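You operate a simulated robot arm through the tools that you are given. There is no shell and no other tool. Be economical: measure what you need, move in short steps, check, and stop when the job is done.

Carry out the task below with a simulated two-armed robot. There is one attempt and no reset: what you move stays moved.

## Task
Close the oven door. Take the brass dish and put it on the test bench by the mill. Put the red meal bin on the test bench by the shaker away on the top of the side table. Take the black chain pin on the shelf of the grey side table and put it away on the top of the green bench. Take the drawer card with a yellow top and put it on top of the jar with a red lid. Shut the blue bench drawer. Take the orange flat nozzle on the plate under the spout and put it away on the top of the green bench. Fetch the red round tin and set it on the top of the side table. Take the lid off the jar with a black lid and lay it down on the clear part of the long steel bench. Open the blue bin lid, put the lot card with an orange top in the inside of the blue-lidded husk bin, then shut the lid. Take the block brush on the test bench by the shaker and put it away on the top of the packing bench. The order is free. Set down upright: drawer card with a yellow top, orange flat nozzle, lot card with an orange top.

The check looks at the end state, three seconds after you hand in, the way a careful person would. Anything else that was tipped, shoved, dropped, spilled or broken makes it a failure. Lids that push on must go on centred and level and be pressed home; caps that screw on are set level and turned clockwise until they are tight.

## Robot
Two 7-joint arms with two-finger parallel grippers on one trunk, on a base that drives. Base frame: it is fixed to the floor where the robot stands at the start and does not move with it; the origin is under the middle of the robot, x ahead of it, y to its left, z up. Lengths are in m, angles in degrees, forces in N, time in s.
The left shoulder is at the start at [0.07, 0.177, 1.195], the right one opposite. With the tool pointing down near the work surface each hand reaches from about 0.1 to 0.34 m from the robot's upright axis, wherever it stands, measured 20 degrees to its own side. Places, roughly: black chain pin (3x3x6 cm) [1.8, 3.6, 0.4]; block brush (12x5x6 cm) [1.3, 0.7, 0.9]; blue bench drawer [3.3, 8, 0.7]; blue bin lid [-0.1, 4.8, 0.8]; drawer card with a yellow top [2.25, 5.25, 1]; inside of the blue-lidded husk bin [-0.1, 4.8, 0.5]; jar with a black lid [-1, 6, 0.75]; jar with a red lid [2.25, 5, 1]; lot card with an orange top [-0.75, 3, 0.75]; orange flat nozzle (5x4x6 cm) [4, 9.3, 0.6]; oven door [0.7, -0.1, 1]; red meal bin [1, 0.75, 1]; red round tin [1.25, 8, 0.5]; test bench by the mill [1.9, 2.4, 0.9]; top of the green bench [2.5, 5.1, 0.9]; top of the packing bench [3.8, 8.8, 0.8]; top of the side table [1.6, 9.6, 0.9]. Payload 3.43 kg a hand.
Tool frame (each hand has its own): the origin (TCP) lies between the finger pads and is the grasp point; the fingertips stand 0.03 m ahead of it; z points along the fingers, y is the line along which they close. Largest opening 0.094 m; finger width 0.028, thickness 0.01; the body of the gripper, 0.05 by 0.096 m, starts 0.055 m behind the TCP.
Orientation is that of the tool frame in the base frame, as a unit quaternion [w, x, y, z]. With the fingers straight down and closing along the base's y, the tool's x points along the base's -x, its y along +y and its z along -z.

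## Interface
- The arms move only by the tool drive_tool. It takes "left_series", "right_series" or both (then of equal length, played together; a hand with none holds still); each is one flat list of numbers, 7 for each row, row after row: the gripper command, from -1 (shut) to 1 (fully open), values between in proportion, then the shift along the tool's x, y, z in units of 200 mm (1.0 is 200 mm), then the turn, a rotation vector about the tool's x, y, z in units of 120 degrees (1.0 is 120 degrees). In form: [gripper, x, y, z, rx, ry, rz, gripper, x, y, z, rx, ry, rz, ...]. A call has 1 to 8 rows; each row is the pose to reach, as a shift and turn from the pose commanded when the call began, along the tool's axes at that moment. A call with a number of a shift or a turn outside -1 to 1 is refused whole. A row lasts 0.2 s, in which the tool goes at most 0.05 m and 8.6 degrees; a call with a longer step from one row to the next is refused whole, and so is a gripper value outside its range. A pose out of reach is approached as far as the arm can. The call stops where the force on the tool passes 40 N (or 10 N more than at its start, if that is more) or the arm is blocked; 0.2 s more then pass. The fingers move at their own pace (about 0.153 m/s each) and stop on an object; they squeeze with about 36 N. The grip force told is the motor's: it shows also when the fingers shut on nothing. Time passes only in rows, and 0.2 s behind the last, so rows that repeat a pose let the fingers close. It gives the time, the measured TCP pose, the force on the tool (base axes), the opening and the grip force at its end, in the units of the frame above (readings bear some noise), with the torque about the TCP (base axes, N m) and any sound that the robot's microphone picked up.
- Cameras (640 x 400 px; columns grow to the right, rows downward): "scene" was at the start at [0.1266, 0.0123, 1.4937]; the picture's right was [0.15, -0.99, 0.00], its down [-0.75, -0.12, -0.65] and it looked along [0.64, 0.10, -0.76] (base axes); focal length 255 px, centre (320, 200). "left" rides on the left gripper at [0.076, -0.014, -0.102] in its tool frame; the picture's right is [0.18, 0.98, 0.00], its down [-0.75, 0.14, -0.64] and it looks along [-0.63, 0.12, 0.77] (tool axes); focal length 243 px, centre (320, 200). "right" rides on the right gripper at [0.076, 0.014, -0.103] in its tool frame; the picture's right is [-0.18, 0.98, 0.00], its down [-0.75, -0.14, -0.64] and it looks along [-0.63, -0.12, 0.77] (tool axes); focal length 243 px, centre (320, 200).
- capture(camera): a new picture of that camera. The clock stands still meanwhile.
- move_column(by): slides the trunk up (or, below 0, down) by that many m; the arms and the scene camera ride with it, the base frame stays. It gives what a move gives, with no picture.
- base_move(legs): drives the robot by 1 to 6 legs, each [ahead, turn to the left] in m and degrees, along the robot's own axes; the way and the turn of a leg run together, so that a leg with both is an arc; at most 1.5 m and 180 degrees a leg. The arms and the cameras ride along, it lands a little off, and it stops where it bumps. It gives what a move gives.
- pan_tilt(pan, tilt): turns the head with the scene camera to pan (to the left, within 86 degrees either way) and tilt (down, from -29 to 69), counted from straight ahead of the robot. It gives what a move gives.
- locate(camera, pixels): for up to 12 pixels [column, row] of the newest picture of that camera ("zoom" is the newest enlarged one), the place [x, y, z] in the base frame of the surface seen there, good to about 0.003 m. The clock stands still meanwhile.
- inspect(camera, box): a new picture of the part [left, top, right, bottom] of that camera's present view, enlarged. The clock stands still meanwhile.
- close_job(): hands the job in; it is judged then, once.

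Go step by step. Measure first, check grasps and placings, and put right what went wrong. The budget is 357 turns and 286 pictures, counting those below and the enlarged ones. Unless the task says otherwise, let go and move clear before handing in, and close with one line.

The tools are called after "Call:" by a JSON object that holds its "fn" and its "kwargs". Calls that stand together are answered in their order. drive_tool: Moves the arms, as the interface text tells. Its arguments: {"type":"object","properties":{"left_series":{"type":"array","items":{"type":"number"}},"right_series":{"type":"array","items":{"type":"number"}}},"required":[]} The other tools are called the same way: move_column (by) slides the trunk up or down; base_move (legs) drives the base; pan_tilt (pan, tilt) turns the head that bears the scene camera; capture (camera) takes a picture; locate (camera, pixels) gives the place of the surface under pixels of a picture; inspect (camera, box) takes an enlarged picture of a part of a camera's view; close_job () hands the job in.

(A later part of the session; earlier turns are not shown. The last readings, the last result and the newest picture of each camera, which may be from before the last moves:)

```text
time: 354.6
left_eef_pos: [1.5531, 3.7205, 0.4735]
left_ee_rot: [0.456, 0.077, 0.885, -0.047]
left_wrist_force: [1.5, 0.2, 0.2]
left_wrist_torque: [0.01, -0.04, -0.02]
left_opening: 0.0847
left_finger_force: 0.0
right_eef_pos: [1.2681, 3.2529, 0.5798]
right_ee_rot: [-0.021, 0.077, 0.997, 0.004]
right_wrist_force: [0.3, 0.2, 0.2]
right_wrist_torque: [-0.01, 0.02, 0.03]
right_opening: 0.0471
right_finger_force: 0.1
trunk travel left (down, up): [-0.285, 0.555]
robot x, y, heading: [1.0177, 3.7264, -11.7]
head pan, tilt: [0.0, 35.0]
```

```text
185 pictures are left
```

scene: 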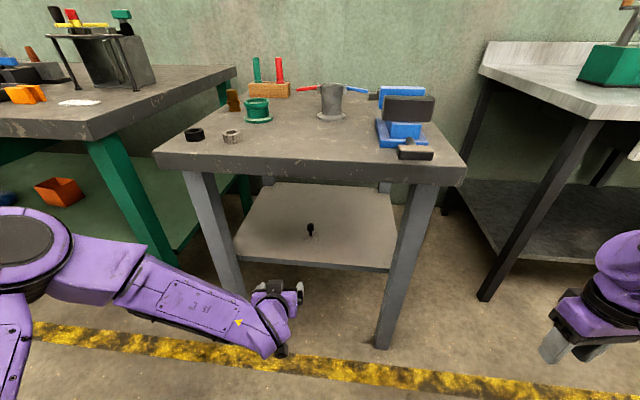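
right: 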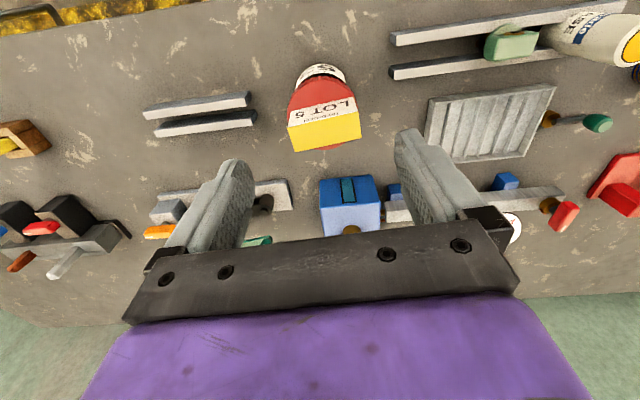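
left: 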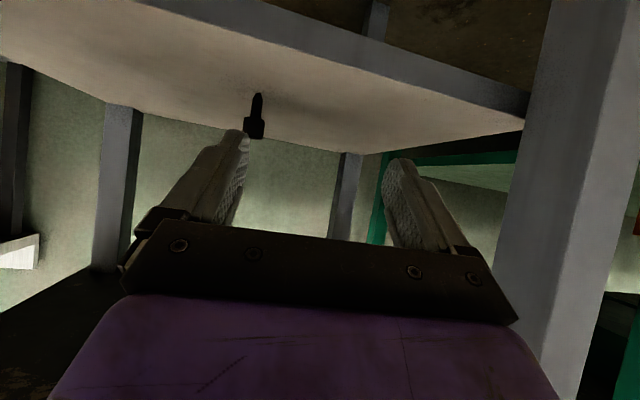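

Call:
{"fn": "drive_tool", "kwargs": {"left_series": [0.6, 0, -0.15, 0, 0, 0, 0, 0.6, 0, -0.33, 0, 0, 0, 0]}}

Call:
{"fn": "base_move", "kwargs": {"legs": [[0.17, 0]]}}

Call:
{"fn": "capture", "kwargs": {"camera": "left"}}

Call:
{"fn": "capture", "kwargs": {"camera": "scene"}}

```text
time: 355.2
left_eef_pos: [1.5408, 3.6539, 0.4749]
left_ee_rot: [0.457, 0.078, 0.885, -0.047]
left_wrist_force: [-0.6, 0.9, -0.4]
left_wrist_torque: [0.02, 0.0, -0.01]
left_opening: 0.0755
left_finger_force: 0.0
right_eef_pos: [1.2688, 3.2546, 0.5814]
right_ee_rot: [-0.022, 0.078, 0.997, 0.004]
right_wrist_force: [0.1, 0.2, 0.3]
right_wrist_torque: [0.01, 0.0, -0.03]
right_opening: 0.047
right_finger_force: 0.1
trunk travel left (down, up): [-0.285, 0.555]
robot x, y, heading: [1.0132, 3.7291, -11.7]
head pan, tilt: [0.0, 35.0]
```

```text
time: 356.6
left_eef_pos: [1.707, 3.6199, 0.475]
left_ee_rot: [0.456, 0.077, 0.886, -0.046]
left_wrist_force: [0.6, 0.0, 0.3]
left_wrist_torque: [-0.01, 0.01, -0.01]
left_opening: 0.0752
left_finger_force: 0.0
right_eef_pos: [1.4342, 3.22, 0.5802]
right_ee_rot: [-0.021, 0.078, 0.997, 0.004]
right_wrist_force: [-0.6, 0.5, 0.1]
right_wrist_torque: [0.0, 0.01, -0.01]
right_opening: 0.0467
right_finger_force: 0.1
trunk travel left (down, up): [-0.285, 0.555]
robot x, y, heading: [1.1793, 3.6947, -11.4]
head pan, tilt: [0.0, 35.0]
```

```text
184 pictures are left
```

left: 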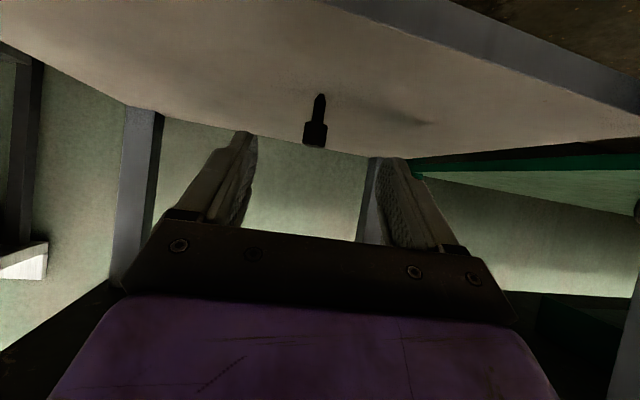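

```text
183 pictures are left
```

scene: 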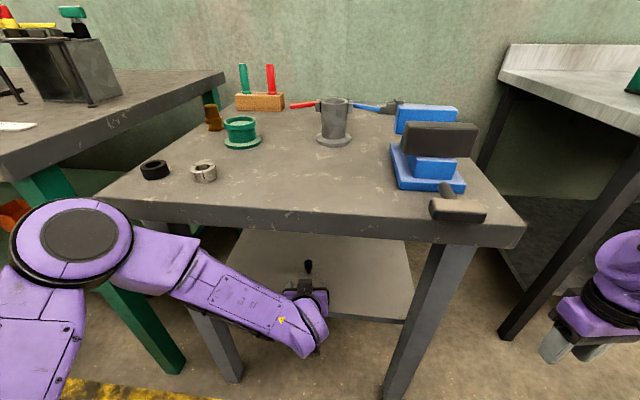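

Call:
{"fn": "locate", "kwargs": {"camera": "left", "pixels": [[315, 138], [307, 132], [325, 132], [318, 105], [315, 124], [319, 94]]}}

Call:
{"fn": "inspect", "kwargs": {"camera": "left", "box": [270, 80, 370, 160]}}

```text
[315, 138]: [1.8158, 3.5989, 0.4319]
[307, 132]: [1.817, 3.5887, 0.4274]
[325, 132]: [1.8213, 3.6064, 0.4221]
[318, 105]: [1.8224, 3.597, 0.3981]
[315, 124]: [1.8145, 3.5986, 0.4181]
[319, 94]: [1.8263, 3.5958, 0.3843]
```

```text
5.00 times, centred on (320, 120) of left
```

zoom: 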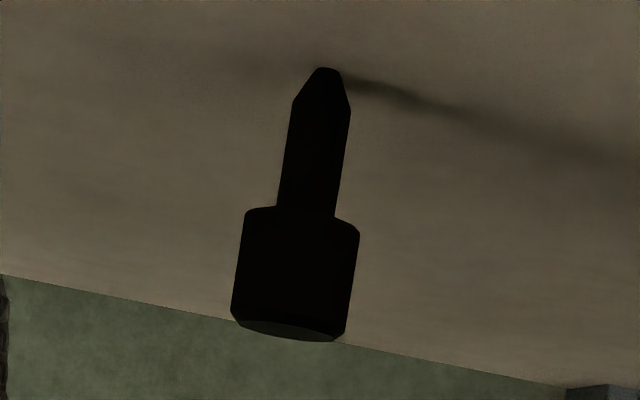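

The pin's head (about 2.2 cm) is centred at (1.826,3.597), z 0.413–0.437. I move in along the tool axis and close.

Call:
{"fn": "drive_tool", "kwargs": {"left_series": [0.3, -0.05, 0, 0.15, 0, 0, 0, 0.3, -0.1, 0, 0.3, 0, 0, 0, 0.3, -0.145, 0, 0.45, 0, 0, 0, 0.3, -0.145, 0, 0.55, 0, 0, 0, 0.3, -0.145, 0, 0.643, 0, 0, 0]}}

Call:
{"fn": "capture", "kwargs": {"camera": "left"}}

```text
time: 357.9
left_eef_pos: [1.8257, 3.5993, 0.4249]
left_ee_rot: [0.456, 0.079, 0.885, -0.048]
left_wrist_force: [-0.1, -0.4, -0.3]
left_wrist_torque: [-0.01, -0.01, -0.01]
left_opening: 0.0612
left_finger_force: 0.0
right_eef_pos: [1.4344, 3.2204, 0.5806]
right_ee_rot: [-0.021, 0.079, 0.997, 0.004]
right_wrist_force: [0.6, -0.5, -0.1]
right_wrist_torque: [0.03, -0.04, 0.0]
right_opening: 0.0471
right_finger_force: 0.1
trunk travel left (down, up): [-0.285, 0.555]
robot x, y, heading: [1.1824, 3.6947, -11.6]
head pan, tilt: [0.0, 35.0]
```

```text
181 pictures are left
```

left: 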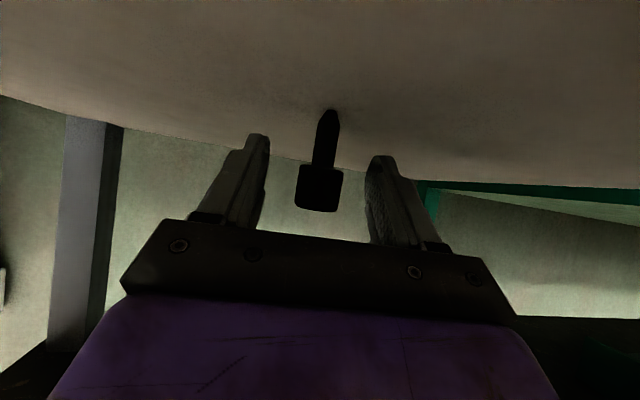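

Call:
{"fn": "drive_tool", "kwargs": {"left_series": [-1, 0, 0, 0, 0, 0, 0, -1, 0, 0, 0, 0, 0, 0, -1, 0, 0, 0, 0, 0, 0, -1, -0.08, 0, -0.06, 0, 0, 0, -1, -0.16, 0, -0.12, 0, 0, 0]}}

Call:
{"fn": "capture", "kwargs": {"camera": "left"}}

```text
time: 359.1
left_eef_pos: [1.8231, 3.599, 0.4661]
left_ee_rot: [0.456, 0.08, 0.885, -0.048]
left_wrist_force: [0.4, -0.7, -1.3]
left_wrist_torque: [-0.01, -0.01, 0.01]
left_opening: 0.0268
left_finger_force: 35.8
right_eef_pos: [1.4335, 3.2208, 0.5811]
right_ee_rot: [-0.021, 0.078, 0.997, 0.003]
right_wrist_force: [0.3, -0.8, 0.0]
right_wrist_torque: [-0.02, -0.03, 0.02]
right_opening: 0.047
right_finger_force: 0.1
trunk travel left (down, up): [-0.285, 0.555]
robot x, y, heading: [1.1801, 3.6935, -11.8]
head pan, tilt: [0.0, 35.0]
```

```text
180 pictures are left
```

left: 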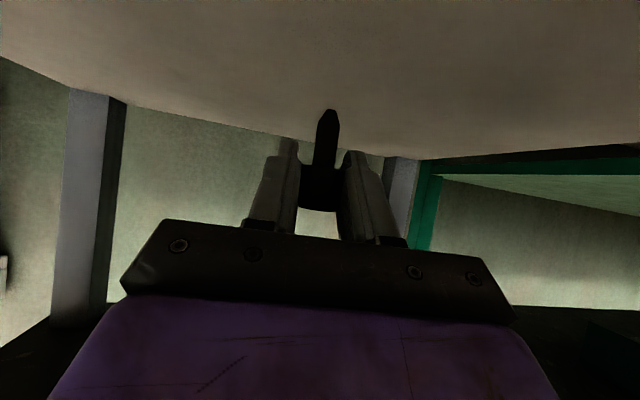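

Pin is held. I back out, raise the trunk fully, and drive to the green bench.

Call:
{"fn": "base_move", "kwargs": {"legs": [[-0.5, 0]]}}

Call:
{"fn": "move_column", "kwargs": {"by": 0.4}}

Call:
{"fn": "move_column", "kwargs": {"by": 0.15}}

Call:
{"fn": "drive_tool", "kwargs": {"left_series": [-1, -0.15, 0, -0.1, 0, 0, 0, -1, -0.3, 0, -0.2, 0, 0, 0, -1, -0.45, 0, -0.3, 0, 0, 0]}}

Call:
{"fn": "base_move", "kwargs": {"legs": [[0, 57.3], [1.05, 0], [0, -62.5]]}}

Call:
{"fn": "pan_tilt", "kwargs": {"pan": 0, "tilt": 45}}

Call:
{"fn": "capture", "kwargs": {"camera": "scene"}}

```text
time: 362.0
left_eef_pos: [1.336, 3.6974, 0.4661]
left_ee_rot: [0.456, 0.08, 0.885, -0.048]
left_wrist_force: [-0.4, 0.3, -0.8]
left_wrist_torque: [0.01, -0.01, 0.0]
left_opening: 0.0268
left_finger_force: 36.0
right_eef_pos: [0.945, 3.32, 0.5812]
right_ee_rot: [-0.022, 0.079, 0.997, 0.004]
right_wrist_force: [0.3, -0.1, 0.4]
right_wrist_torque: [-0.02, 0.01, 0.02]
right_opening: 0.0468
right_finger_force: 0.1
trunk travel left (down, up): [-0.285, 0.555]
robot x, y, heading: [0.698, 3.7956, -11.7]
head pan, tilt: [0.0, 35.0]
```

```text
time: 365.8
left_eef_pos: [1.3362, 3.698, 0.8655]
left_ee_rot: [0.456, 0.08, 0.885, -0.048]
left_wrist_force: [-0.3, -0.5, -0.3]
left_wrist_torque: [0.0, -0.01, -0.04]
left_opening: 0.0267
left_finger_force: 36.3
right_eef_pos: [0.9455, 3.3205, 0.9812]
right_ee_rot: [-0.021, 0.079, 0.997, 0.004]
right_wrist_force: [0.6, -0.8, -0.7]
right_wrist_torque: [0.02, -0.03, 0.03]
right_opening: 0.0465
right_finger_force: 0.0
trunk travel left (down, up): [-0.685, 0.155]
robot x, y, heading: [0.6963, 3.7955, -11.7]
head pan, tilt: [0.0, 35.0]
```

```text
time: 367.6
left_eef_pos: [1.3378, 3.6973, 1.0139]
left_ee_rot: [0.457, 0.08, 0.885, -0.048]
left_wrist_force: [-0.5, 0.3, -0.6]
left_wrist_torque: [-0.02, 0.01, -0.02]
left_opening: 0.027
left_finger_force: 35.7
right_eef_pos: [0.9442, 3.3201, 1.1305]
right_ee_rot: [-0.021, 0.081, 0.997, 0.005]
right_wrist_force: [-0.2, 0.0, 0.4]
right_wrist_torque: [-0.01, -0.01, -0.04]
right_opening: 0.0468
right_finger_force: 0.2
trunk travel left (down, up): [-0.835, 0.005]
robot x, y, heading: [0.694, 3.7963, -11.6]
head pan, tilt: [0.0, 35.0]
```

```text
time: 368.4
left_eef_pos: [1.3384, 3.6961, 1.1247]
left_ee_rot: [0.457, 0.079, 0.885, -0.048]
left_wrist_force: [0.3, 0.1, -0.8]
left_wrist_torque: [0.02, 0.02, 0.03]
left_opening: 0.0268
left_finger_force: 35.8
right_eef_pos: [0.9442, 3.3198, 1.1316]
right_ee_rot: [-0.021, 0.081, 0.997, 0.004]
right_wrist_force: [0.0, 0.4, -0.2]
right_wrist_torque: [0.0, -0.03, -0.01]
right_opening: 0.047
right_finger_force: 0.1
trunk travel left (down, up): [-0.835, 0.005]
robot x, y, heading: [0.6935, 3.7938, -11.9]
head pan, tilt: [0.0, 35.0]
```

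```text
time: 379.1
left_eef_pos: [2.0634, 4.4116, 1.123]
left_ee_rot: [0.454, 0.115, 0.881, -0.067]
left_wrist_force: [0.5, -0.1, -0.6]
left_wrist_torque: [-0.01, 0.03, -0.01]
left_opening: 0.0267
left_finger_force: 36.2
right_eef_pos: [1.6406, 4.0672, 1.1316]
right_ee_rot: [-0.021, 0.118, 0.993, 0.005]
right_wrist_force: [-0.3, -0.1, 0.5]
right_wrist_torque: [0.0, -0.01, 0.02]
right_opening: 0.0471
right_finger_force: 0.1
trunk travel left (down, up): [-0.835, 0.005]
robot x, y, heading: [1.4297, 4.5613, -16.1]
head pan, tilt: [0.0, 35.0]
```

```text
time: 379.9
left_eef_pos: [2.0654, 4.4111, 1.1237]
left_ee_rot: [0.454, 0.114, 0.881, -0.066]
left_wrist_force: [-0.3, 0.0, -1.3]
left_wrist_torque: [0.0, 0.0, 0.01]
left_opening: 0.0268
left_finger_force: 36.0
right_eef_pos: [1.6406, 4.0667, 1.1302]
right_ee_rot: [-0.022, 0.118, 0.993, 0.005]
right_wrist_force: [0.2, 0.2, -0.3]
right_wrist_torque: [-0.03, -0.02, 0.01]
right_opening: 0.0471
right_finger_force: 0.0
trunk travel left (down, up): [-0.835, 0.005]
robot x, y, heading: [1.4252, 4.5618, -16.5]
head pan, tilt: [0.0, 45.0]
```

```text
179 pictures are left
```

scene: 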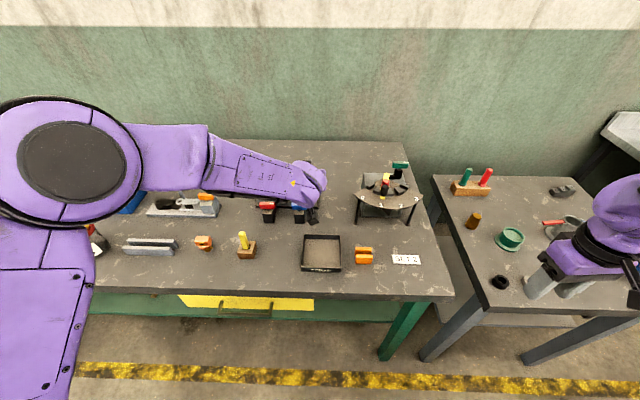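

Call:
{"fn": "locate", "kwargs": {"camera": "scene", "pixels": [[278, 255], [256, 256], [303, 258], [278, 275], [278, 235]]}}

Call:
{"fn": "inspect", "kwargs": {"camera": "scene", "box": [180, 180, 360, 300]}}

```text
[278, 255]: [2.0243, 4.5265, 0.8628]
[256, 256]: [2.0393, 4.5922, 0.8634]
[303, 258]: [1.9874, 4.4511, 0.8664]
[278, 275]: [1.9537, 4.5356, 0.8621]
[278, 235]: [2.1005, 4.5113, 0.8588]
```

```text
3.33 times, centred on (270, 240) of scene
```

zoom: 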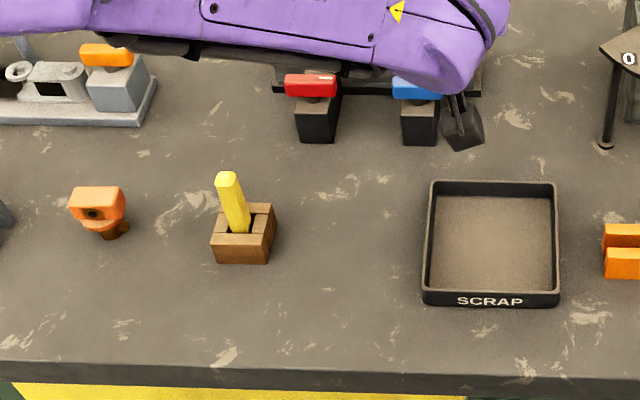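

Call:
{"fn": "drive_tool", "kwargs": {"left_series": [-1, 0.1, 0.15, 0, 0, 0, 0, -1, 0.22, 0.3, 0.02, 0, 0, 0, -1, 0.36, 0.45, 0.05, 0, 0, 0, -1, 0.52, 0.517, 0.1, 0, 0, 0, -1, 0.68, 0.517, 0.17, 0, 0, 0, -1, 0.83, 0.517, 0.24, 0, 0, 0, -1, 0.97, 0.517, 0.298, 0, 0, 0]}}

Call:
{"fn": "inspect", "kwargs": {"camera": "scene", "box": [180, 180, 360, 300]}}

Call:
{"fn": "capture", "kwargs": {"camera": "left"}}

```text
time: 381.4
left_eef_pos: [2.0314, 4.5263, 0.927]
left_ee_rot: [0.455, 0.115, 0.88, -0.067]
left_wrist_force: [0.3, 0.0, -0.8]
left_wrist_torque: [-0.03, 0.01, -0.01]
left_opening: 0.0265
left_finger_force: 36.2
right_eef_pos: [1.642, 4.0662, 1.1318]
right_ee_rot: [-0.022, 0.118, 0.993, 0.004]
right_wrist_force: [0.1, -0.8, 1.1]
right_wrist_torque: [-0.02, -0.01, 0.01]
right_opening: 0.0469
right_finger_force: 0.1
trunk travel left (down, up): [-0.835, 0.005]
robot x, y, heading: [1.4253, 4.5611, -16.4]
head pan, tilt: [0.0, 45.0]
```

```text
3.33 times, centred on (270, 240) of scene
```

zoom: 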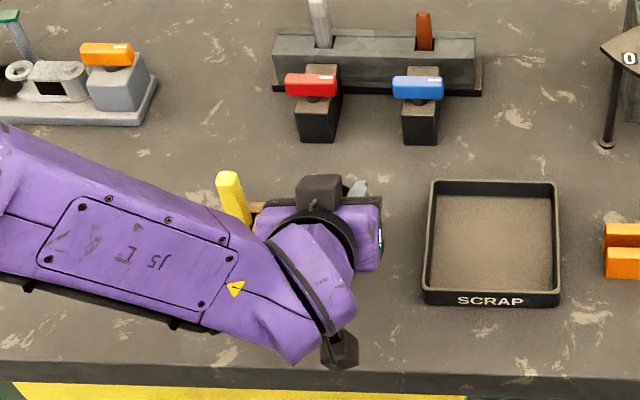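

```text
176 pictures are left
```

left: 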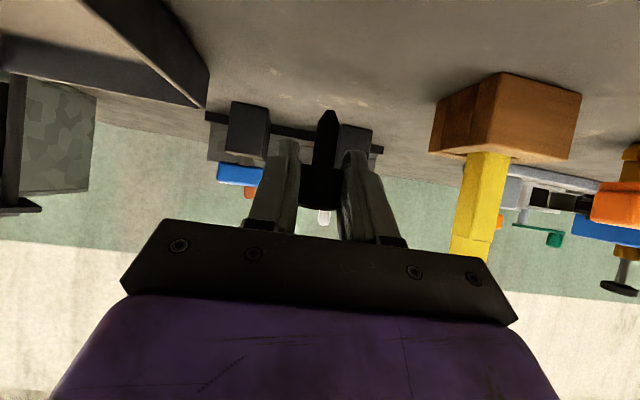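

Call:
{"fn": "drive_tool", "kwargs": {"left_series": [-1, 0.04, 0, 0.028, 0, 0, 0, -1, 0.08, 0, 0.056, 0, 0, 0, -1, 0.11, 0, 0.078, 0, 0, 0, -1, 0.118, 0, 0.084, 0, 0, 0]}}

```text
time: 382.4
left_eef_pos: [2.0294, 4.5234, 0.9007]
left_ee_rot: [0.455, 0.114, 0.881, -0.067]
left_wrist_force: [-0.7, -0.5, 2.3]
left_wrist_torque: [-0.03, 0.01, -0.02]
left_opening: 0.0267
left_finger_force: 36.1
right_eef_pos: [1.6412, 4.066, 1.131]
right_ee_rot: [-0.021, 0.119, 0.993, 0.005]
right_wrist_force: [0.4, -0.5, 0.4]
right_wrist_torque: [-0.02, 0.01, 0.02]
right_opening: 0.047
right_finger_force: 0.0
trunk travel left (down, up): [-0.835, 0.005]
robot x, y, heading: [1.4283, 4.562, -16.1]
head pan, tilt: [0.0, 45.0]
```

Call:
{"fn": "drive_tool", "kwargs": {"left_series": [-0.2, 0, 0, 0, 0, 0, 0, 0.1, 0, 0, 0, 0, 0, 0, 0.1, 0, 0, 0, 0, 0, 0, 0.1, 0, 0, -0.12, 0, 0, 0, 0.1, 0, 0, -0.32, 0, 0, 0, 0.1, -0.1, 0, -0.5, 0, 0, 0, 0.1, -0.25, 0, -0.68, 0, 0, 0, 0.1, -0.4, 0, -0.85, 0, 0, 0]}}

Call:
{"fn": "inspect", "kwargs": {"camera": "scene", "box": [180, 180, 360, 300]}}

Call:
{"fn": "capture", "kwargs": {"camera": "left"}}

```text
time: 384.2
left_eef_pos: [1.9372, 4.5532, 1.0655]
left_ee_rot: [0.454, 0.114, 0.881, -0.066]
left_wrist_force: [-0.2, 0.2, 0.0]
left_wrist_torque: [-0.03, -0.02, 0.03]
left_opening: 0.0516
left_finger_force: 0.0
right_eef_pos: [1.6401, 4.0674, 1.1321]
right_ee_rot: [-0.021, 0.12, 0.993, 0.004]
right_wrist_force: [-0.3, -0.3, 0.1]
right_wrist_torque: [0.02, -0.02, -0.01]
right_opening: 0.047
right_finger_force: 0.0
trunk travel left (down, up): [-0.835, 0.005]
robot x, y, heading: [1.4282, 4.5612, -16.4]
head pan, tilt: [0.0, 45.0]
```

```text
3.33 times, centred on (270, 240) of scene
```

zoom: 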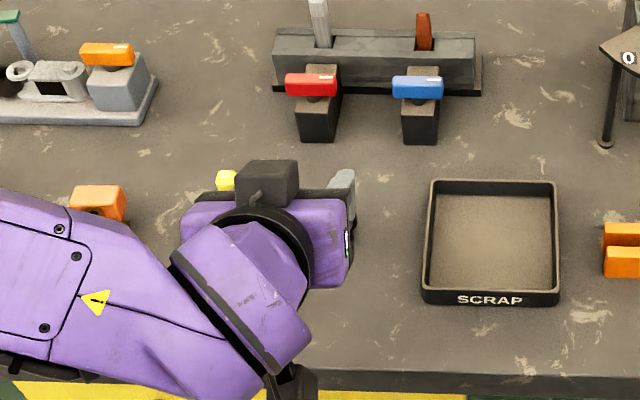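

```text
174 pictures are left
```

left: 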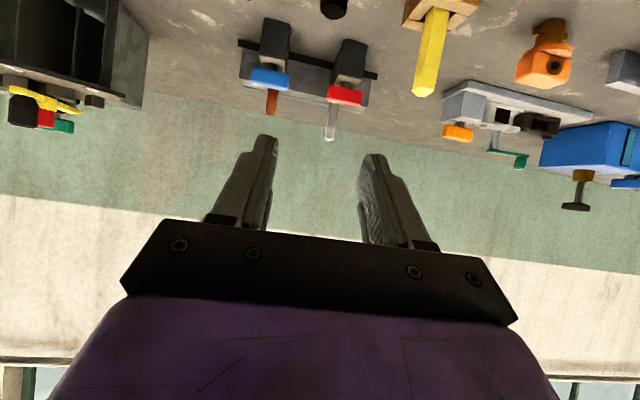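

The pin is standing, its head visible at (333,8). I back off, turn to the left side of the aisle, and survey for the card, bin and brass dish.

Call:
{"fn": "base_move", "kwargs": {"legs": [[-0.3, 0], [0, 90], [0, 88]]}}

Call:
{"fn": "pan_tilt", "kwargs": {"pan": 0, "tilt": 25}}

Call:
{"fn": "capture", "kwargs": {"camera": "scene"}}

Call:
{"fn": "pan_tilt", "kwargs": {"pan": 60, "tilt": 25}}

Call:
{"fn": "capture", "kwargs": {"camera": "scene"}}

Call:
{"fn": "pan_tilt", "kwargs": {"pan": -60, "tilt": 25}}

Call:
{"fn": "capture", "kwargs": {"camera": "scene"}}

```text
time: 393.8
left_eef_pos: [0.6384, 4.6802, 1.0637]
left_ee_rot: [-0.08, 0.877, -0.141, -0.452]
left_wrist_force: [1.0, 0.0, -0.2]
left_wrist_torque: [-0.01, 0.02, 0.0]
left_opening: 0.0517
left_finger_force: 0.2
right_eef_pos: [0.9651, 5.1474, 1.1317]
right_ee_rot: [0.005, 0.989, -0.149, 0.021]
right_wrist_force: [0.0, -0.8, -0.5]
right_wrist_torque: [-0.03, 0.0, 0.0]
right_opening: 0.0469
right_finger_force: 0.0
trunk travel left (down, up): [-0.835, 0.005]
robot x, y, heading: [1.1467, 4.6412, 160.2]
head pan, tilt: [0.0, 45.0]
```

```text
time: 394.6
left_eef_pos: [0.6391, 4.682, 1.064]
left_ee_rot: [-0.08, 0.877, -0.141, -0.452]
left_wrist_force: [0.0, 0.6, -0.1]
left_wrist_torque: [0.0, 0.01, -0.01]
left_opening: 0.0515
left_finger_force: 0.0
right_eef_pos: [0.9644, 5.1474, 1.1311]
right_ee_rot: [0.005, 0.989, -0.149, 0.021]
right_wrist_force: [-0.9, -0.4, 0.0]
right_wrist_torque: [-0.01, -0.01, -0.01]
right_opening: 0.0471
right_finger_force: 0.1
trunk travel left (down, up): [-0.835, 0.005]
robot x, y, heading: [1.1504, 4.6419, 160.2]
head pan, tilt: [0.0, 25.0]
```

```text
173 pictures are left
```

scene: 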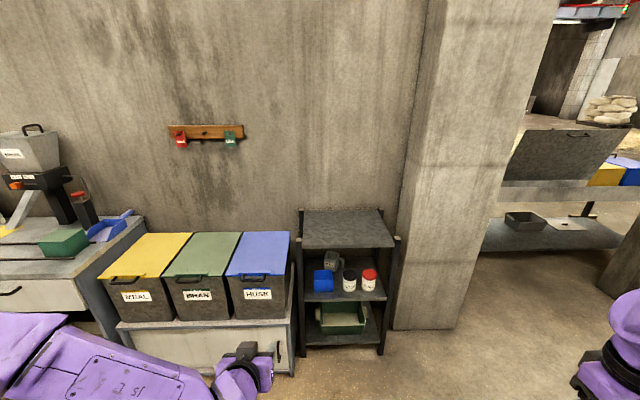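

```text
time: 395.9
left_eef_pos: [0.6394, 4.6817, 1.064]
left_ee_rot: [-0.08, 0.877, -0.141, -0.452]
left_wrist_force: [-0.1, 0.0, -0.5]
left_wrist_torque: [-0.01, -0.01, -0.01]
left_opening: 0.0521
left_finger_force: 0.1
right_eef_pos: [0.9663, 5.1476, 1.1297]
right_ee_rot: [0.005, 0.989, -0.149, 0.021]
right_wrist_force: [0.0, 0.8, -0.2]
right_wrist_torque: [0.01, -0.01, -0.03]
right_opening: 0.0471
right_finger_force: 0.0
trunk travel left (down, up): [-0.835, 0.005]
robot x, y, heading: [1.1495, 4.6431, 160.5]
head pan, tilt: [60.0, 25.0]
```

```text
172 pictures are left
```

scene: 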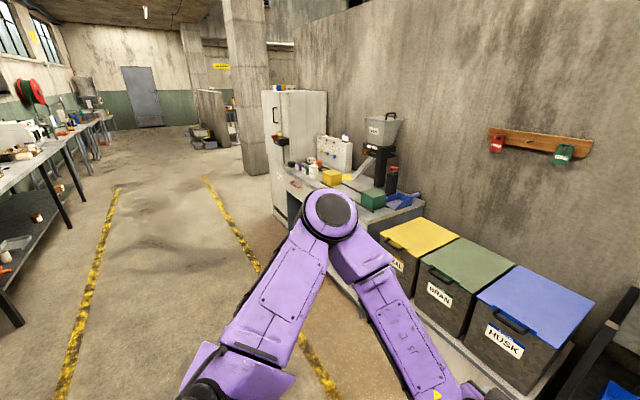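

```text
time: 397.9
left_eef_pos: [0.64, 4.6822, 1.0636]
left_ee_rot: [-0.079, 0.877, -0.141, -0.452]
left_wrist_force: [-0.5, 0.0, 0.0]
left_wrist_torque: [0.02, -0.01, 0.01]
left_opening: 0.0517
left_finger_force: 0.1
right_eef_pos: [0.9648, 5.1474, 1.1319]
right_ee_rot: [0.005, 0.989, -0.149, 0.021]
right_wrist_force: [0.0, 0.3, 0.1]
right_wrist_torque: [0.01, 0.02, -0.02]
right_opening: 0.0468
right_finger_force: 0.0
trunk travel left (down, up): [-0.835, 0.005]
robot x, y, heading: [1.1469, 4.6433, 160.5]
head pan, tilt: [-60.0, 25.0]
```

```text
171 pictures are left
```

scene: 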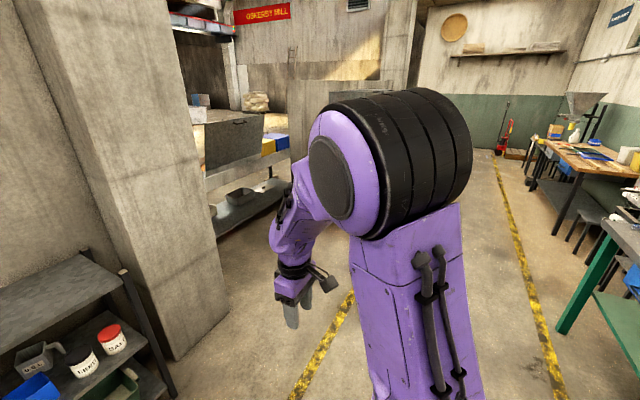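

Call:
{"fn": "locate", "kwargs": {"camera": "scene", "pixels": [[78, 350], [105, 332], [240, 190], [55, 300], [285, 170], [240, 130]]}}

Call:
{"fn": "inspect", "kwargs": {"camera": "scene", "box": [170, 80, 330, 240]}}

```text
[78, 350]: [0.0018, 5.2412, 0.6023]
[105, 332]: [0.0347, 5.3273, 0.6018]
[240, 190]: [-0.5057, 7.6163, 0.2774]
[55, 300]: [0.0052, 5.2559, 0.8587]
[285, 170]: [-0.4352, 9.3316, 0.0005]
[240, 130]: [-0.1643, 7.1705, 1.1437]
```

```text
2.50 times, centred on (250, 160) of scene
```

zoom: 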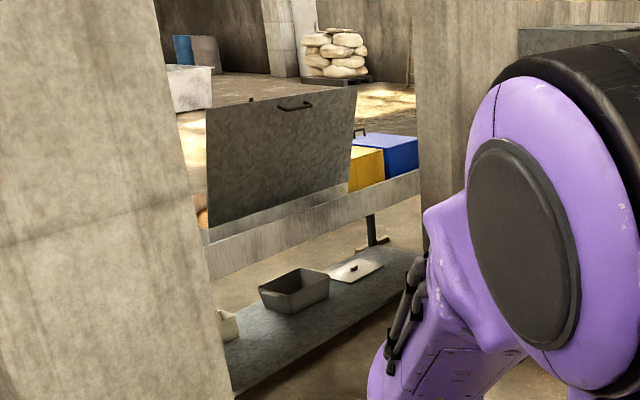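

The rack beside the husk bin is a different one; the black-lid jar listed at (-1,6) must be behind the pillar. I go first to the lot card near (-0.75,3).

Call:
{"fn": "base_move", "kwargs": {"legs": [[0, 90], [0.9, 0], [0.89, 0], [0, -87]]}}

Call:
{"fn": "pan_tilt", "kwargs": {"pan": 0, "tilt": 35}}

Call:
{"fn": "capture", "kwargs": {"camera": "scene"}}

```text
time: 414.5
left_eef_pos: [0.0687, 2.9801, 1.0639]
left_ee_rot: [-0.07, 0.88, -0.123, -0.454]
left_wrist_force: [-0.1, 0.2, 0.0]
left_wrist_torque: [-0.01, -0.02, 0.0]
left_opening: 0.0521
left_finger_force: 0.1
right_eef_pos: [0.3748, 3.459, 1.1307]
right_ee_rot: [0.005, 0.992, -0.128, 0.021]
right_wrist_force: [0.1, 0.2, 0.2]
right_wrist_torque: [-0.02, 0.04, 0.02]
right_opening: 0.0469
right_finger_force: 0.0
trunk travel left (down, up): [-0.835, 0.005]
robot x, y, heading: [0.577, 2.9615, 162.6]
head pan, tilt: [-60.0, 25.0]
```

```text
time: 415.8
left_eef_pos: [0.069, 2.9796, 1.0654]
left_ee_rot: [-0.07, 0.88, -0.123, -0.453]
left_wrist_force: [-0.1, -0.4, -0.1]
left_wrist_torque: [0.01, -0.02, 0.03]
left_opening: 0.0517
left_finger_force: 0.1
right_eef_pos: [0.3748, 3.4603, 1.1307]
right_ee_rot: [0.005, 0.992, -0.128, 0.022]
right_wrist_force: [0.1, -0.5, -0.1]
right_wrist_torque: [-0.01, 0.0, -0.02]
right_opening: 0.0468
right_finger_force: 0.0
trunk travel left (down, up): [-0.835, 0.005]
robot x, y, heading: [0.5773, 2.9583, 162.7]
head pan, tilt: [0.0, 35.0]
```

```text
169 pictures are left
```

scene: 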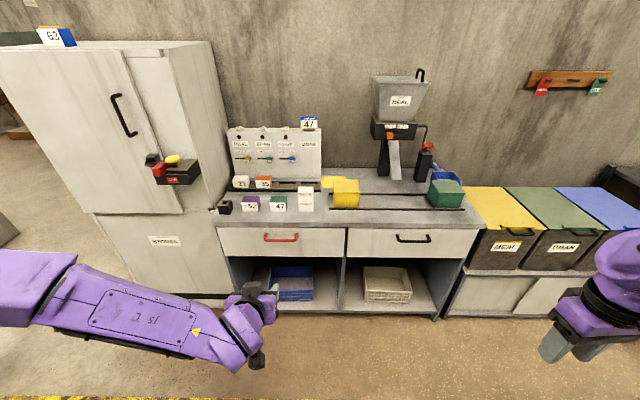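

Call:
{"fn": "inspect", "kwargs": {"camera": "scene", "box": [210, 110, 340, 220]}}

Call:
{"fn": "locate", "kwargs": {"camera": "scene", "pixels": [[263, 180], [263, 186], [250, 200], [278, 200], [240, 180], [240, 225], [345, 225], [475, 225], [270, 190], [320, 210]]}}

```text
3.64 times, centred on (275, 165) of scene
```

zoom: 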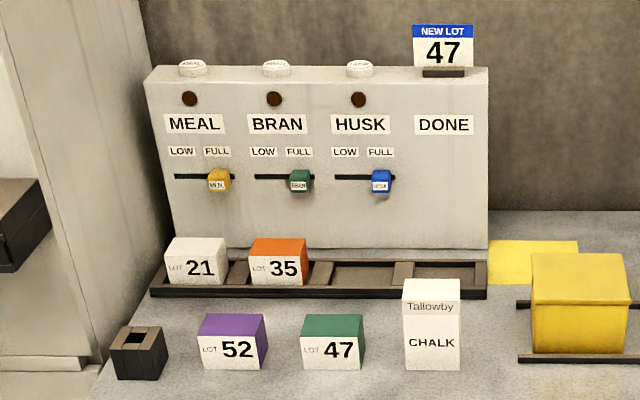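

```text
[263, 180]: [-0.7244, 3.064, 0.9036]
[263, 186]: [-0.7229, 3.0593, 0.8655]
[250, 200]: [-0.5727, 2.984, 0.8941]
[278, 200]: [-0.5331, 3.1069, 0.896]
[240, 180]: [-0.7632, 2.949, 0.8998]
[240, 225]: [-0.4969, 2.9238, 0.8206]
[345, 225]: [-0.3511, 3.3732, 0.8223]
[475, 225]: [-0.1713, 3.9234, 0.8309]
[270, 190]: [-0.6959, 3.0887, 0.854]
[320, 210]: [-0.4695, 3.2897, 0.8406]
```

The orange-top card "LOT 35" sits in a rack at about (-0.723,3.06). I straighten the left tool and measure the cabinet and rack.

Call:
{"fn": "locate", "kwargs": {"camera": "scene", "pixels": [[160, 120], [195, 120], [222, 190], [200, 260], [180, 175], [150, 165], [340, 190], [440, 195], [305, 195], [250, 250]]}}

Call:
{"fn": "locate", "kwargs": {"camera": "zoom", "pixels": [[255, 242], [304, 242], [250, 257], [304, 258], [250, 284], [302, 284], [226, 258], [320, 272], [280, 248], [230, 318]]}}

Call:
{"fn": "drive_tool", "kwargs": {"left_series": [0.9, 0, 0, 0, 0, 0.065, 0, 0.9, 0, 0, 0, 0, 0.13, 0, 0.9, 0, 0, 0, 0, 0.195, 0, 0.9, 0, 0, 0, 0, 0.26, 0, 0.9, 0, 0, 0, 0, 0.325, 0, 0.9, 0, 0, 0, 0, 0.39, 0, 0.9, 0, 0, 0, 0, 0.455, 0]}}

```text
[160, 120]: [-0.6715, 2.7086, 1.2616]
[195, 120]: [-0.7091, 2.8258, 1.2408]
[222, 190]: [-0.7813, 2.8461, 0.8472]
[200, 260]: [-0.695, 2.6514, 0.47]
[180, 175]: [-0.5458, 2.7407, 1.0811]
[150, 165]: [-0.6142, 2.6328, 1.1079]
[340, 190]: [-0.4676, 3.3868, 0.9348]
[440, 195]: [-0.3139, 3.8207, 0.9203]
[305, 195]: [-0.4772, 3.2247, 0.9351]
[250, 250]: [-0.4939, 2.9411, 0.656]
```

```text
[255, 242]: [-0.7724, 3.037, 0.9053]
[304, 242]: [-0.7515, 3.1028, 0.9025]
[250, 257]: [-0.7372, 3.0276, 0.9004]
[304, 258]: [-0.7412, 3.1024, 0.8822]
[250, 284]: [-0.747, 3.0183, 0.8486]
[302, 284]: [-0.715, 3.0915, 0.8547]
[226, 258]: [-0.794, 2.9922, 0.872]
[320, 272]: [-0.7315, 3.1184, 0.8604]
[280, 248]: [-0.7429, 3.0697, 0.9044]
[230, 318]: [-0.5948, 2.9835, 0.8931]
```

```text
time: 417.4
left_eef_pos: [0.0682, 2.9801, 1.0642]
left_ee_rot: [-0.006, 0.99, -0.142, 0.0]
left_wrist_force: [-0.1, -0.7, 0.1]
left_wrist_torque: [0.03, 0.01, -0.02]
left_opening: 0.0894
left_finger_force: 0.2
right_eef_pos: [0.3749, 3.4597, 1.132]
right_ee_rot: [0.006, 0.991, -0.129, 0.022]
right_wrist_force: [0.3, 0.2, -0.3]
right_wrist_torque: [0.01, 0.0, 0.03]
right_opening: 0.047
right_finger_force: 0.0
trunk travel left (down, up): [-0.835, 0.005]
robot x, y, heading: [0.5756, 2.964, 162.8]
head pan, tilt: [0.0, 35.0]
```

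Call:
{"fn": "base_move", "kwargs": {"legs": [[0, 15], [0.65, 0], [0, -15]]}}

Call:
{"fn": "capture", "kwargs": {"camera": "left"}}

Call:
{"fn": "capture", "kwargs": {"camera": "scene"}}

```text
time: 422.7
left_eef_pos: [-0.5665, 2.9937, 1.064]
left_ee_rot: [-0.006, 0.991, -0.136, 0.001]
left_wrist_force: [-0.2, 1.1, -0.3]
left_wrist_torque: [0.0, -0.01, -0.02]
left_opening: 0.0893
left_finger_force: 0.1
right_eef_pos: [-0.2653, 3.4769, 1.1322]
right_ee_rot: [0.004, 0.992, -0.121, 0.023]
right_wrist_force: [-0.2, 1.4, -0.2]
right_wrist_torque: [0.02, 0.0, -0.03]
right_opening: 0.047
right_finger_force: 0.0
trunk travel left (down, up): [-0.835, 0.005]
robot x, y, heading: [-0.0537, 2.9824, 163.2]
head pan, tilt: [0.0, 35.0]
```

```text
167 pictures are left
```

left: 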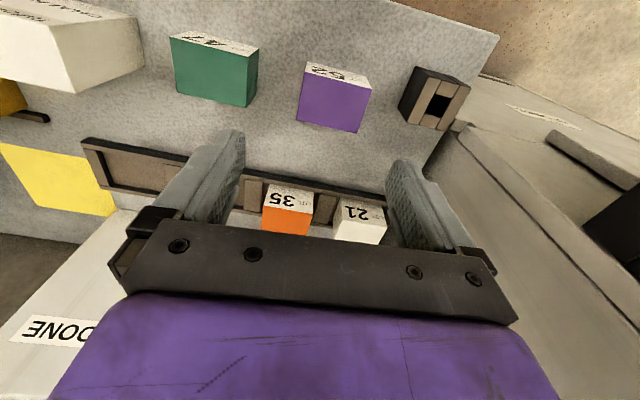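

```text
166 pictures are left
```

scene: 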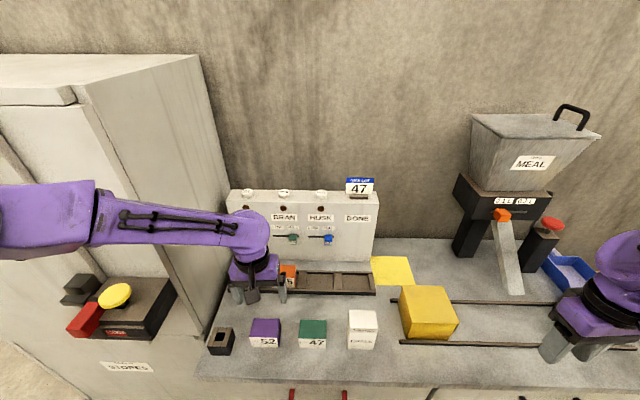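

Call:
{"fn": "locate", "kwargs": {"camera": "left", "pixels": [[265, 211], [311, 214], [266, 231], [307, 233], [265, 188], [313, 192], [335, 200], [287, 222], [325, 205], [252, 190]]}}

Call:
{"fn": "inspect", "kwargs": {"camera": "left", "box": [230, 150, 400, 250]}}

```text
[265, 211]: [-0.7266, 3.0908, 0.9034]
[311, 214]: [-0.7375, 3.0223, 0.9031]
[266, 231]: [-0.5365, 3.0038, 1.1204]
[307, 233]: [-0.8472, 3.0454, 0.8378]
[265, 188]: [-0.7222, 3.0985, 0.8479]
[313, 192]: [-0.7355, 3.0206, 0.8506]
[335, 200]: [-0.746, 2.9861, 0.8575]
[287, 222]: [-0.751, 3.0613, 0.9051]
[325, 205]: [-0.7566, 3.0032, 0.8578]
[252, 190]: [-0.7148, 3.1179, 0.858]
```

```text
3.76 times, centred on (315, 200) of left
```

zoom: 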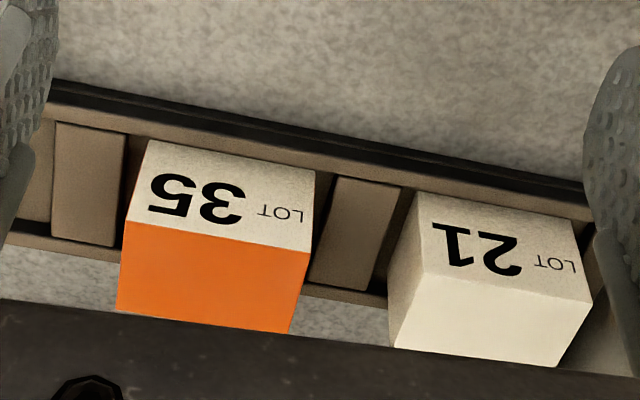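

Call:
{"fn": "drive_tool", "kwargs": {"left_series": [0.9, -0.2, -0.015, 0, 0, 0, -0.02, 0.9, -0.4, -0.03, 0, 0, 0, -0.04, 0.9, -0.6, -0.045, 0, 0, 0, -0.055, 0.9, -0.8, -0.06, 0.1, 0, 0, -0.055, 0.9, -0.955, -0.077, 0.25, 0, 0, -0.055, 0.9, -0.955, -0.077, 0.4, 0, 0, -0.055, 0.9, -0.955, -0.077, 0.52, 0, 0, -0.055]}}

Call:
{"fn": "capture", "kwargs": {"camera": "left"}}

```text
time: 424.3
left_eef_pos: [-0.7422, 3.0534, 0.9619]
left_ee_rot: [-0.006, 0.997, -0.076, 0.001]
left_wrist_force: [-1.1, 0.4, 0.4]
left_wrist_torque: [0.0, -0.02, 0.01]
left_opening: 0.0892
left_finger_force: 0.1
left hand out of reach, approached as far as the arm can: row 6, 7
right_eef_pos: [-0.2658, 3.4773, 1.1309]
right_ee_rot: [0.005, 0.992, -0.121, 0.021]
right_wrist_force: [0.3, 0.0, 0.0]
right_wrist_torque: [-0.04, 0.01, 0.0]
right_opening: 0.047
right_finger_force: 0.0
trunk travel left (down, up): [-0.835, 0.005]
robot x, y, heading: [-0.0549, 2.9839, 163.5]
head pan, tilt: [0.0, 35.0]
```

```text
164 pictures are left
```

left: 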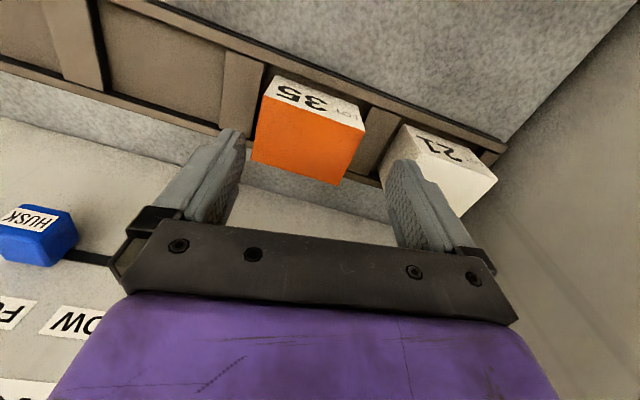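

Call:
{"fn": "locate", "kwargs": {"camera": "left", "pixels": [[265, 97], [362, 127], [255, 157], [342, 182], [310, 135], [410, 150]]}}

```text
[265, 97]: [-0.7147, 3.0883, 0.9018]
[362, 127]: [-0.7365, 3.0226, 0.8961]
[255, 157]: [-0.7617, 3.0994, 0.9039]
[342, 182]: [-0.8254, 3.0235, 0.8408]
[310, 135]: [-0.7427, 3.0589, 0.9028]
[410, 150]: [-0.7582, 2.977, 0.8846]
```

The card's true angle is about 72°, size 7×4.8 cm, centred at (-0.748,3.063). The arm is at its reach limit, so I drive 6 cm nearer and correct.

Call:
{"fn": "base_move", "kwargs": {"legs": [[0.06, 0]]}}

```text
time: 425.4
left_eef_pos: [-0.7951, 3.0717, 0.961]
left_ee_rot: [-0.005, 0.996, -0.087, 0.008]
left_wrist_force: [-0.4, 0.1, 0.5]
left_wrist_torque: [0.01, -0.01, -0.01]
left_opening: 0.0891
left_finger_force: 0.1
right_eef_pos: [-0.3244, 3.4954, 1.1302]
right_ee_rot: [0.004, 0.992, -0.121, 0.023]
right_wrist_force: [-0.8, 0.3, -0.6]
right_wrist_torque: [-0.02, -0.02, 0.0]
right_opening: 0.0468
right_finger_force: 0.0
trunk travel left (down, up): [-0.835, 0.005]
robot x, y, heading: [-0.1094, 3.0003, 163.4]
head pan, tilt: [0.0, 35.0]
stopped in leg 1: the force on the tool passed its limit (the readings are from after the stop); the commanded pose is now the measured one
```

The gripper touched the panel behind. I move it back right away and check.

Call:
{"fn": "drive_tool", "kwargs": {"left_series": [0.9, 0.1, 0, 0, 0, 0, 0.03, 0.9, 0.2, 0.02, 0, 0, 0, 0.06, 0.9, 0.26, 0.03, 0, 0, 0, 0.09, 0.9, 0.26, 0.03, 0, 0, 0, 0.09]}}

Call:
{"fn": "capture", "kwargs": {"camera": "scene"}}

Call:
{"fn": "capture", "kwargs": {"camera": "left"}}

```text
time: 426.4
left_eef_pos: [-0.7422, 3.0554, 0.9643]
left_ee_rot: [-0.006, 0.983, -0.181, 0.006]
left_wrist_force: [-0.5, -0.3, -0.5]
left_wrist_torque: [0.0, 0.02, 0.01]
left_opening: 0.0892
left_finger_force: 0.0
right_eef_pos: [-0.321, 3.494, 1.1304]
right_ee_rot: [0.005, 0.992, -0.121, 0.021]
right_wrist_force: [0.5, -0.1, -0.6]
right_wrist_torque: [0.01, 0.02, -0.01]
right_opening: 0.0471
right_finger_force: 0.0
trunk travel left (down, up): [-0.835, 0.005]
robot x, y, heading: [-0.1088, 2.9961, 163.4]
head pan, tilt: [0.0, 35.0]
```

```text
163 pictures are left
```

scene: 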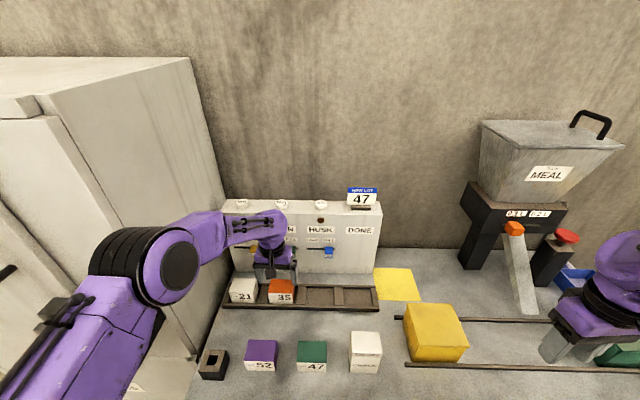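

```text
162 pictures are left
```

left: 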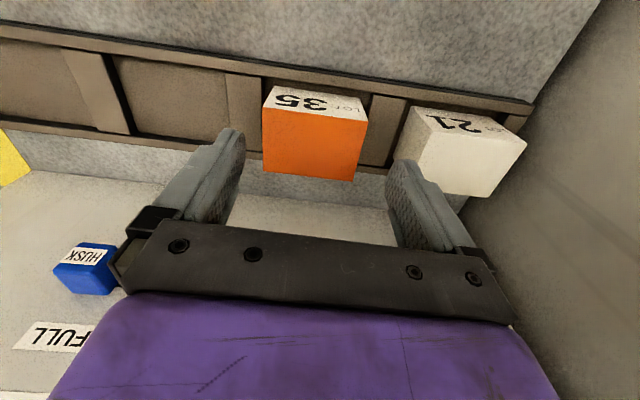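

Tool and card are now aligned. I make a small centring shift, descend and close.

Call:
{"fn": "drive_tool", "kwargs": {"left_series": [0.9, -0.035, -0.025, 0, 0, 0, 0, 0.9, -0.035, -0.025, 0.1, 0, 0, 0, 0.9, -0.035, -0.025, 0.2, 0, 0, 0, 0.9, -0.035, -0.025, 0.27, 0, 0, 0]}}

Call:
{"fn": "capture", "kwargs": {"camera": "left"}}

```text
time: 427.4
left_eef_pos: [-0.7469, 3.0631, 0.9104]
left_ee_rot: [-0.006, 0.984, -0.18, 0.007]
left_wrist_force: [-0.4, 0.3, 0.0]
left_wrist_torque: [0.01, -0.03, -0.01]
left_opening: 0.0892
left_finger_force: 0.1
right_eef_pos: [-0.3207, 3.4936, 1.1312]
right_ee_rot: [0.004, 0.992, -0.121, 0.022]
right_wrist_force: [0.0, 1.1, 0.0]
right_wrist_torque: [0.02, 0.0, 0.0]
right_opening: 0.0473
right_finger_force: 0.0
trunk travel left (down, up): [-0.835, 0.005]
robot x, y, heading: [-0.1115, 3.0009, 163.7]
head pan, tilt: [0.0, 35.0]
```

```text
161 pictures are left
```

left: 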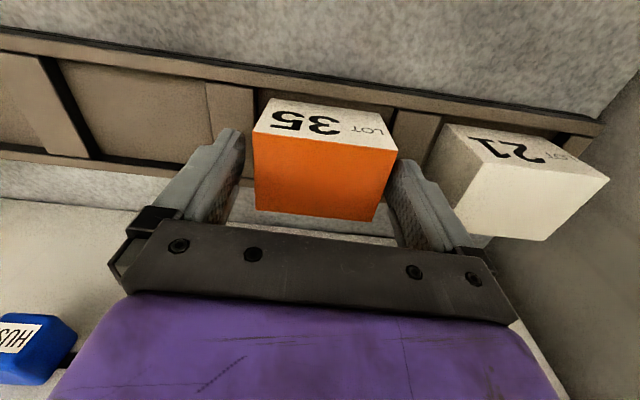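

Call:
{"fn": "drive_tool", "kwargs": {"left_series": [0.9, 0, 0, 0.03, 0, 0, 0, -1, 0, 0, 0.03, 0, 0, 0, -1, 0, 0, 0.03, 0, 0, 0, -1, 0, 0, 0.03, 0, 0, 0, -1, 0, 0, -0.12, 0, 0, 0, -1, 0, 0, -0.3, 0, 0, 0, -1, 0, 0, -0.5, 0, 0, 0, -1, 0, 0, -0.7, 0, 0, 0]}}

Call:
{"fn": "capture", "kwargs": {"camera": "left"}}

```text
time: 429.2
left_eef_pos: [-0.7456, 3.0647, 1.0521]
left_ee_rot: [-0.005, 0.983, -0.181, 0.006]
left_wrist_force: [-0.2, 0.3, 0.2]
left_wrist_torque: [0.03, 0.0, 0.01]
left_opening: 0.0759
left_finger_force: 36.1
right_eef_pos: [-0.3211, 3.4939, 1.1306]
right_ee_rot: [0.004, 0.992, -0.122, 0.021]
right_wrist_force: [-0.5, -0.3, -0.8]
right_wrist_torque: [0.0, 0.0, 0.0]
right_opening: 0.0471
right_finger_force: 0.1
trunk travel left (down, up): [-0.835, 0.005]
robot x, y, heading: [-0.1083, 2.9992, 163.4]
head pan, tilt: [0.0, 35.0]
```

```text
160 pictures are left
```

left: 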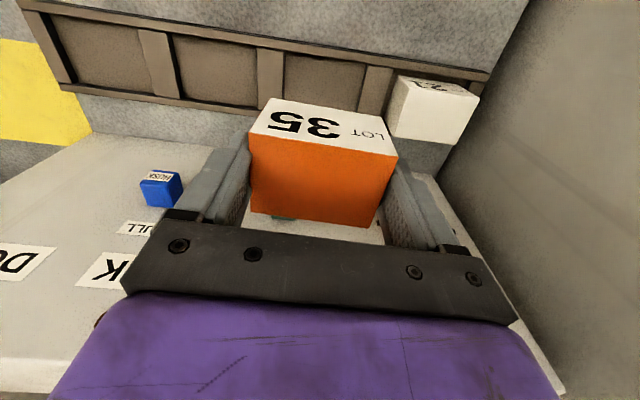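

Card held (0.076). I pull back and check the panel sliders.

Call:
{"fn": "drive_tool", "kwargs": {"left_series": [-1, 0, 0, -0.15, 0, 0, 0, -1, 0.1, 0, -0.3, 0, 0, 0, -1, 0.3, 0, -0.35, 0, 0, 0, -1, 0.5, 0, -0.35, 0, 0, 0, -1, 0.7, 0, -0.35, 0, 0, 0, -1, 0.9, 0, -0.35, 0, 0, 0]}}

Call:
{"fn": "base_move", "kwargs": {"legs": [[-0.55, 0]]}}

Call:
{"fn": "inspect", "kwargs": {"camera": "scene", "box": [150, 100, 400, 250]}}

```text
time: 430.6
left_eef_pos: [-0.5811, 2.9952, 1.1225]
left_ee_rot: [-0.007, 0.983, -0.182, 0.006]
left_wrist_force: [1.3, -0.2, -1.4]
left_wrist_torque: [0.0, 0.04, 0.02]
left_opening: 0.0755
left_finger_force: 35.8
right_eef_pos: [-0.32, 3.4929, 1.1317]
right_ee_rot: [0.005, 0.992, -0.121, 0.02]
right_wrist_force: [0.8, -0.3, 0.5]
right_wrist_torque: [0.01, 0.03, 0.01]
right_opening: 0.0471
right_finger_force: 0.1
trunk travel left (down, up): [-0.835, 0.005]
robot x, y, heading: [-0.1116, 2.9996, 163.6]
head pan, tilt: [0.0, 35.0]
```

```text
time: 433.8
left_eef_pos: [-0.054, 2.8402, 1.12]
left_ee_rot: [-0.005, 0.983, -0.185, 0.008]
left_wrist_force: [-0.3, 0.1, -1.0]
left_wrist_torque: [-0.01, 0.0, 0.0]
left_opening: 0.0755
left_finger_force: 36.0
right_eef_pos: [0.2106, 3.3362, 1.1302]
right_ee_rot: [0.005, 0.992, -0.124, 0.023]
right_wrist_force: [-0.2, 0.5, -0.3]
right_wrist_torque: [0.0, -0.02, 0.03]
right_opening: 0.0471
right_finger_force: 0.1
trunk travel left (down, up): [-0.835, 0.005]
robot x, y, heading: [0.4238, 2.8412, 163.2]
head pan, tilt: [0.0, 35.0]
```

```text
2.56 times, centred on (275, 175) of scene
```

zoom: 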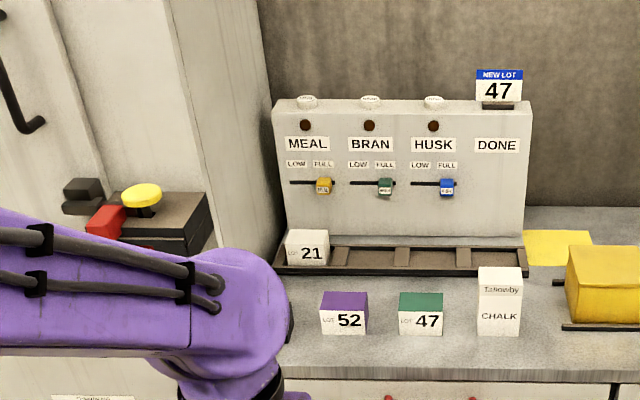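

The panel and sliders look unchanged. I drive to the husk bin.

Call:
{"fn": "base_move", "kwargs": {"legs": [[0, -79.6], [0.88, 0], [0.88, 0], [0, 79.6]]}}

Call:
{"fn": "pan_tilt", "kwargs": {"pan": 0, "tilt": 40}}

Call:
{"fn": "capture", "kwargs": {"camera": "scene"}}

```text
time: 449.3
left_eef_pos: [0.1178, 4.5863, 1.1207]
left_ee_rot: [-0.004, 0.98, -0.199, 0.007]
left_wrist_force: [-0.3, -0.2, -1.7]
left_wrist_torque: [0.0, -0.01, 0.01]
left_opening: 0.0752
left_finger_force: 36.2
right_eef_pos: [0.3996, 5.0732, 1.1301]
right_ee_rot: [0.004, 0.99, -0.14, 0.023]
right_wrist_force: [-0.8, -0.2, -0.2]
right_wrist_torque: [-0.01, -0.01, 0.02]
right_opening: 0.0471
right_finger_force: 0.0
trunk travel left (down, up): [-0.835, 0.005]
robot x, y, heading: [0.5953, 4.574, 161.5]
head pan, tilt: [0.0, 35.0]
```

```text
time: 450.0
left_eef_pos: [0.1192, 4.5848, 1.121]
left_ee_rot: [-0.005, 0.98, -0.198, 0.007]
left_wrist_force: [-0.7, -0.3, -0.4]
left_wrist_torque: [0.05, -0.02, 0.02]
left_opening: 0.0749
left_finger_force: 36.0
right_eef_pos: [0.4006, 5.0741, 1.1309]
right_ee_rot: [0.005, 0.99, -0.14, 0.022]
right_wrist_force: [-0.6, -0.6, 0.1]
right_wrist_torque: [0.0, 0.01, 0.02]
right_opening: 0.0468
right_finger_force: 0.0
trunk travel left (down, up): [-0.835, 0.005]
robot x, y, heading: [0.5933, 4.5732, 161.4]
head pan, tilt: [0.0, 40.0]
```

```text
158 pictures are left
```

scene: 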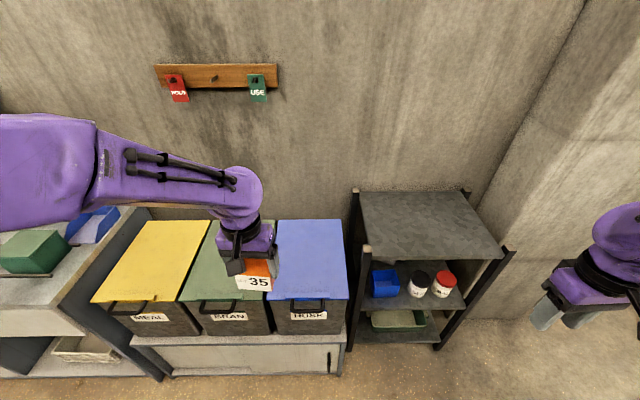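

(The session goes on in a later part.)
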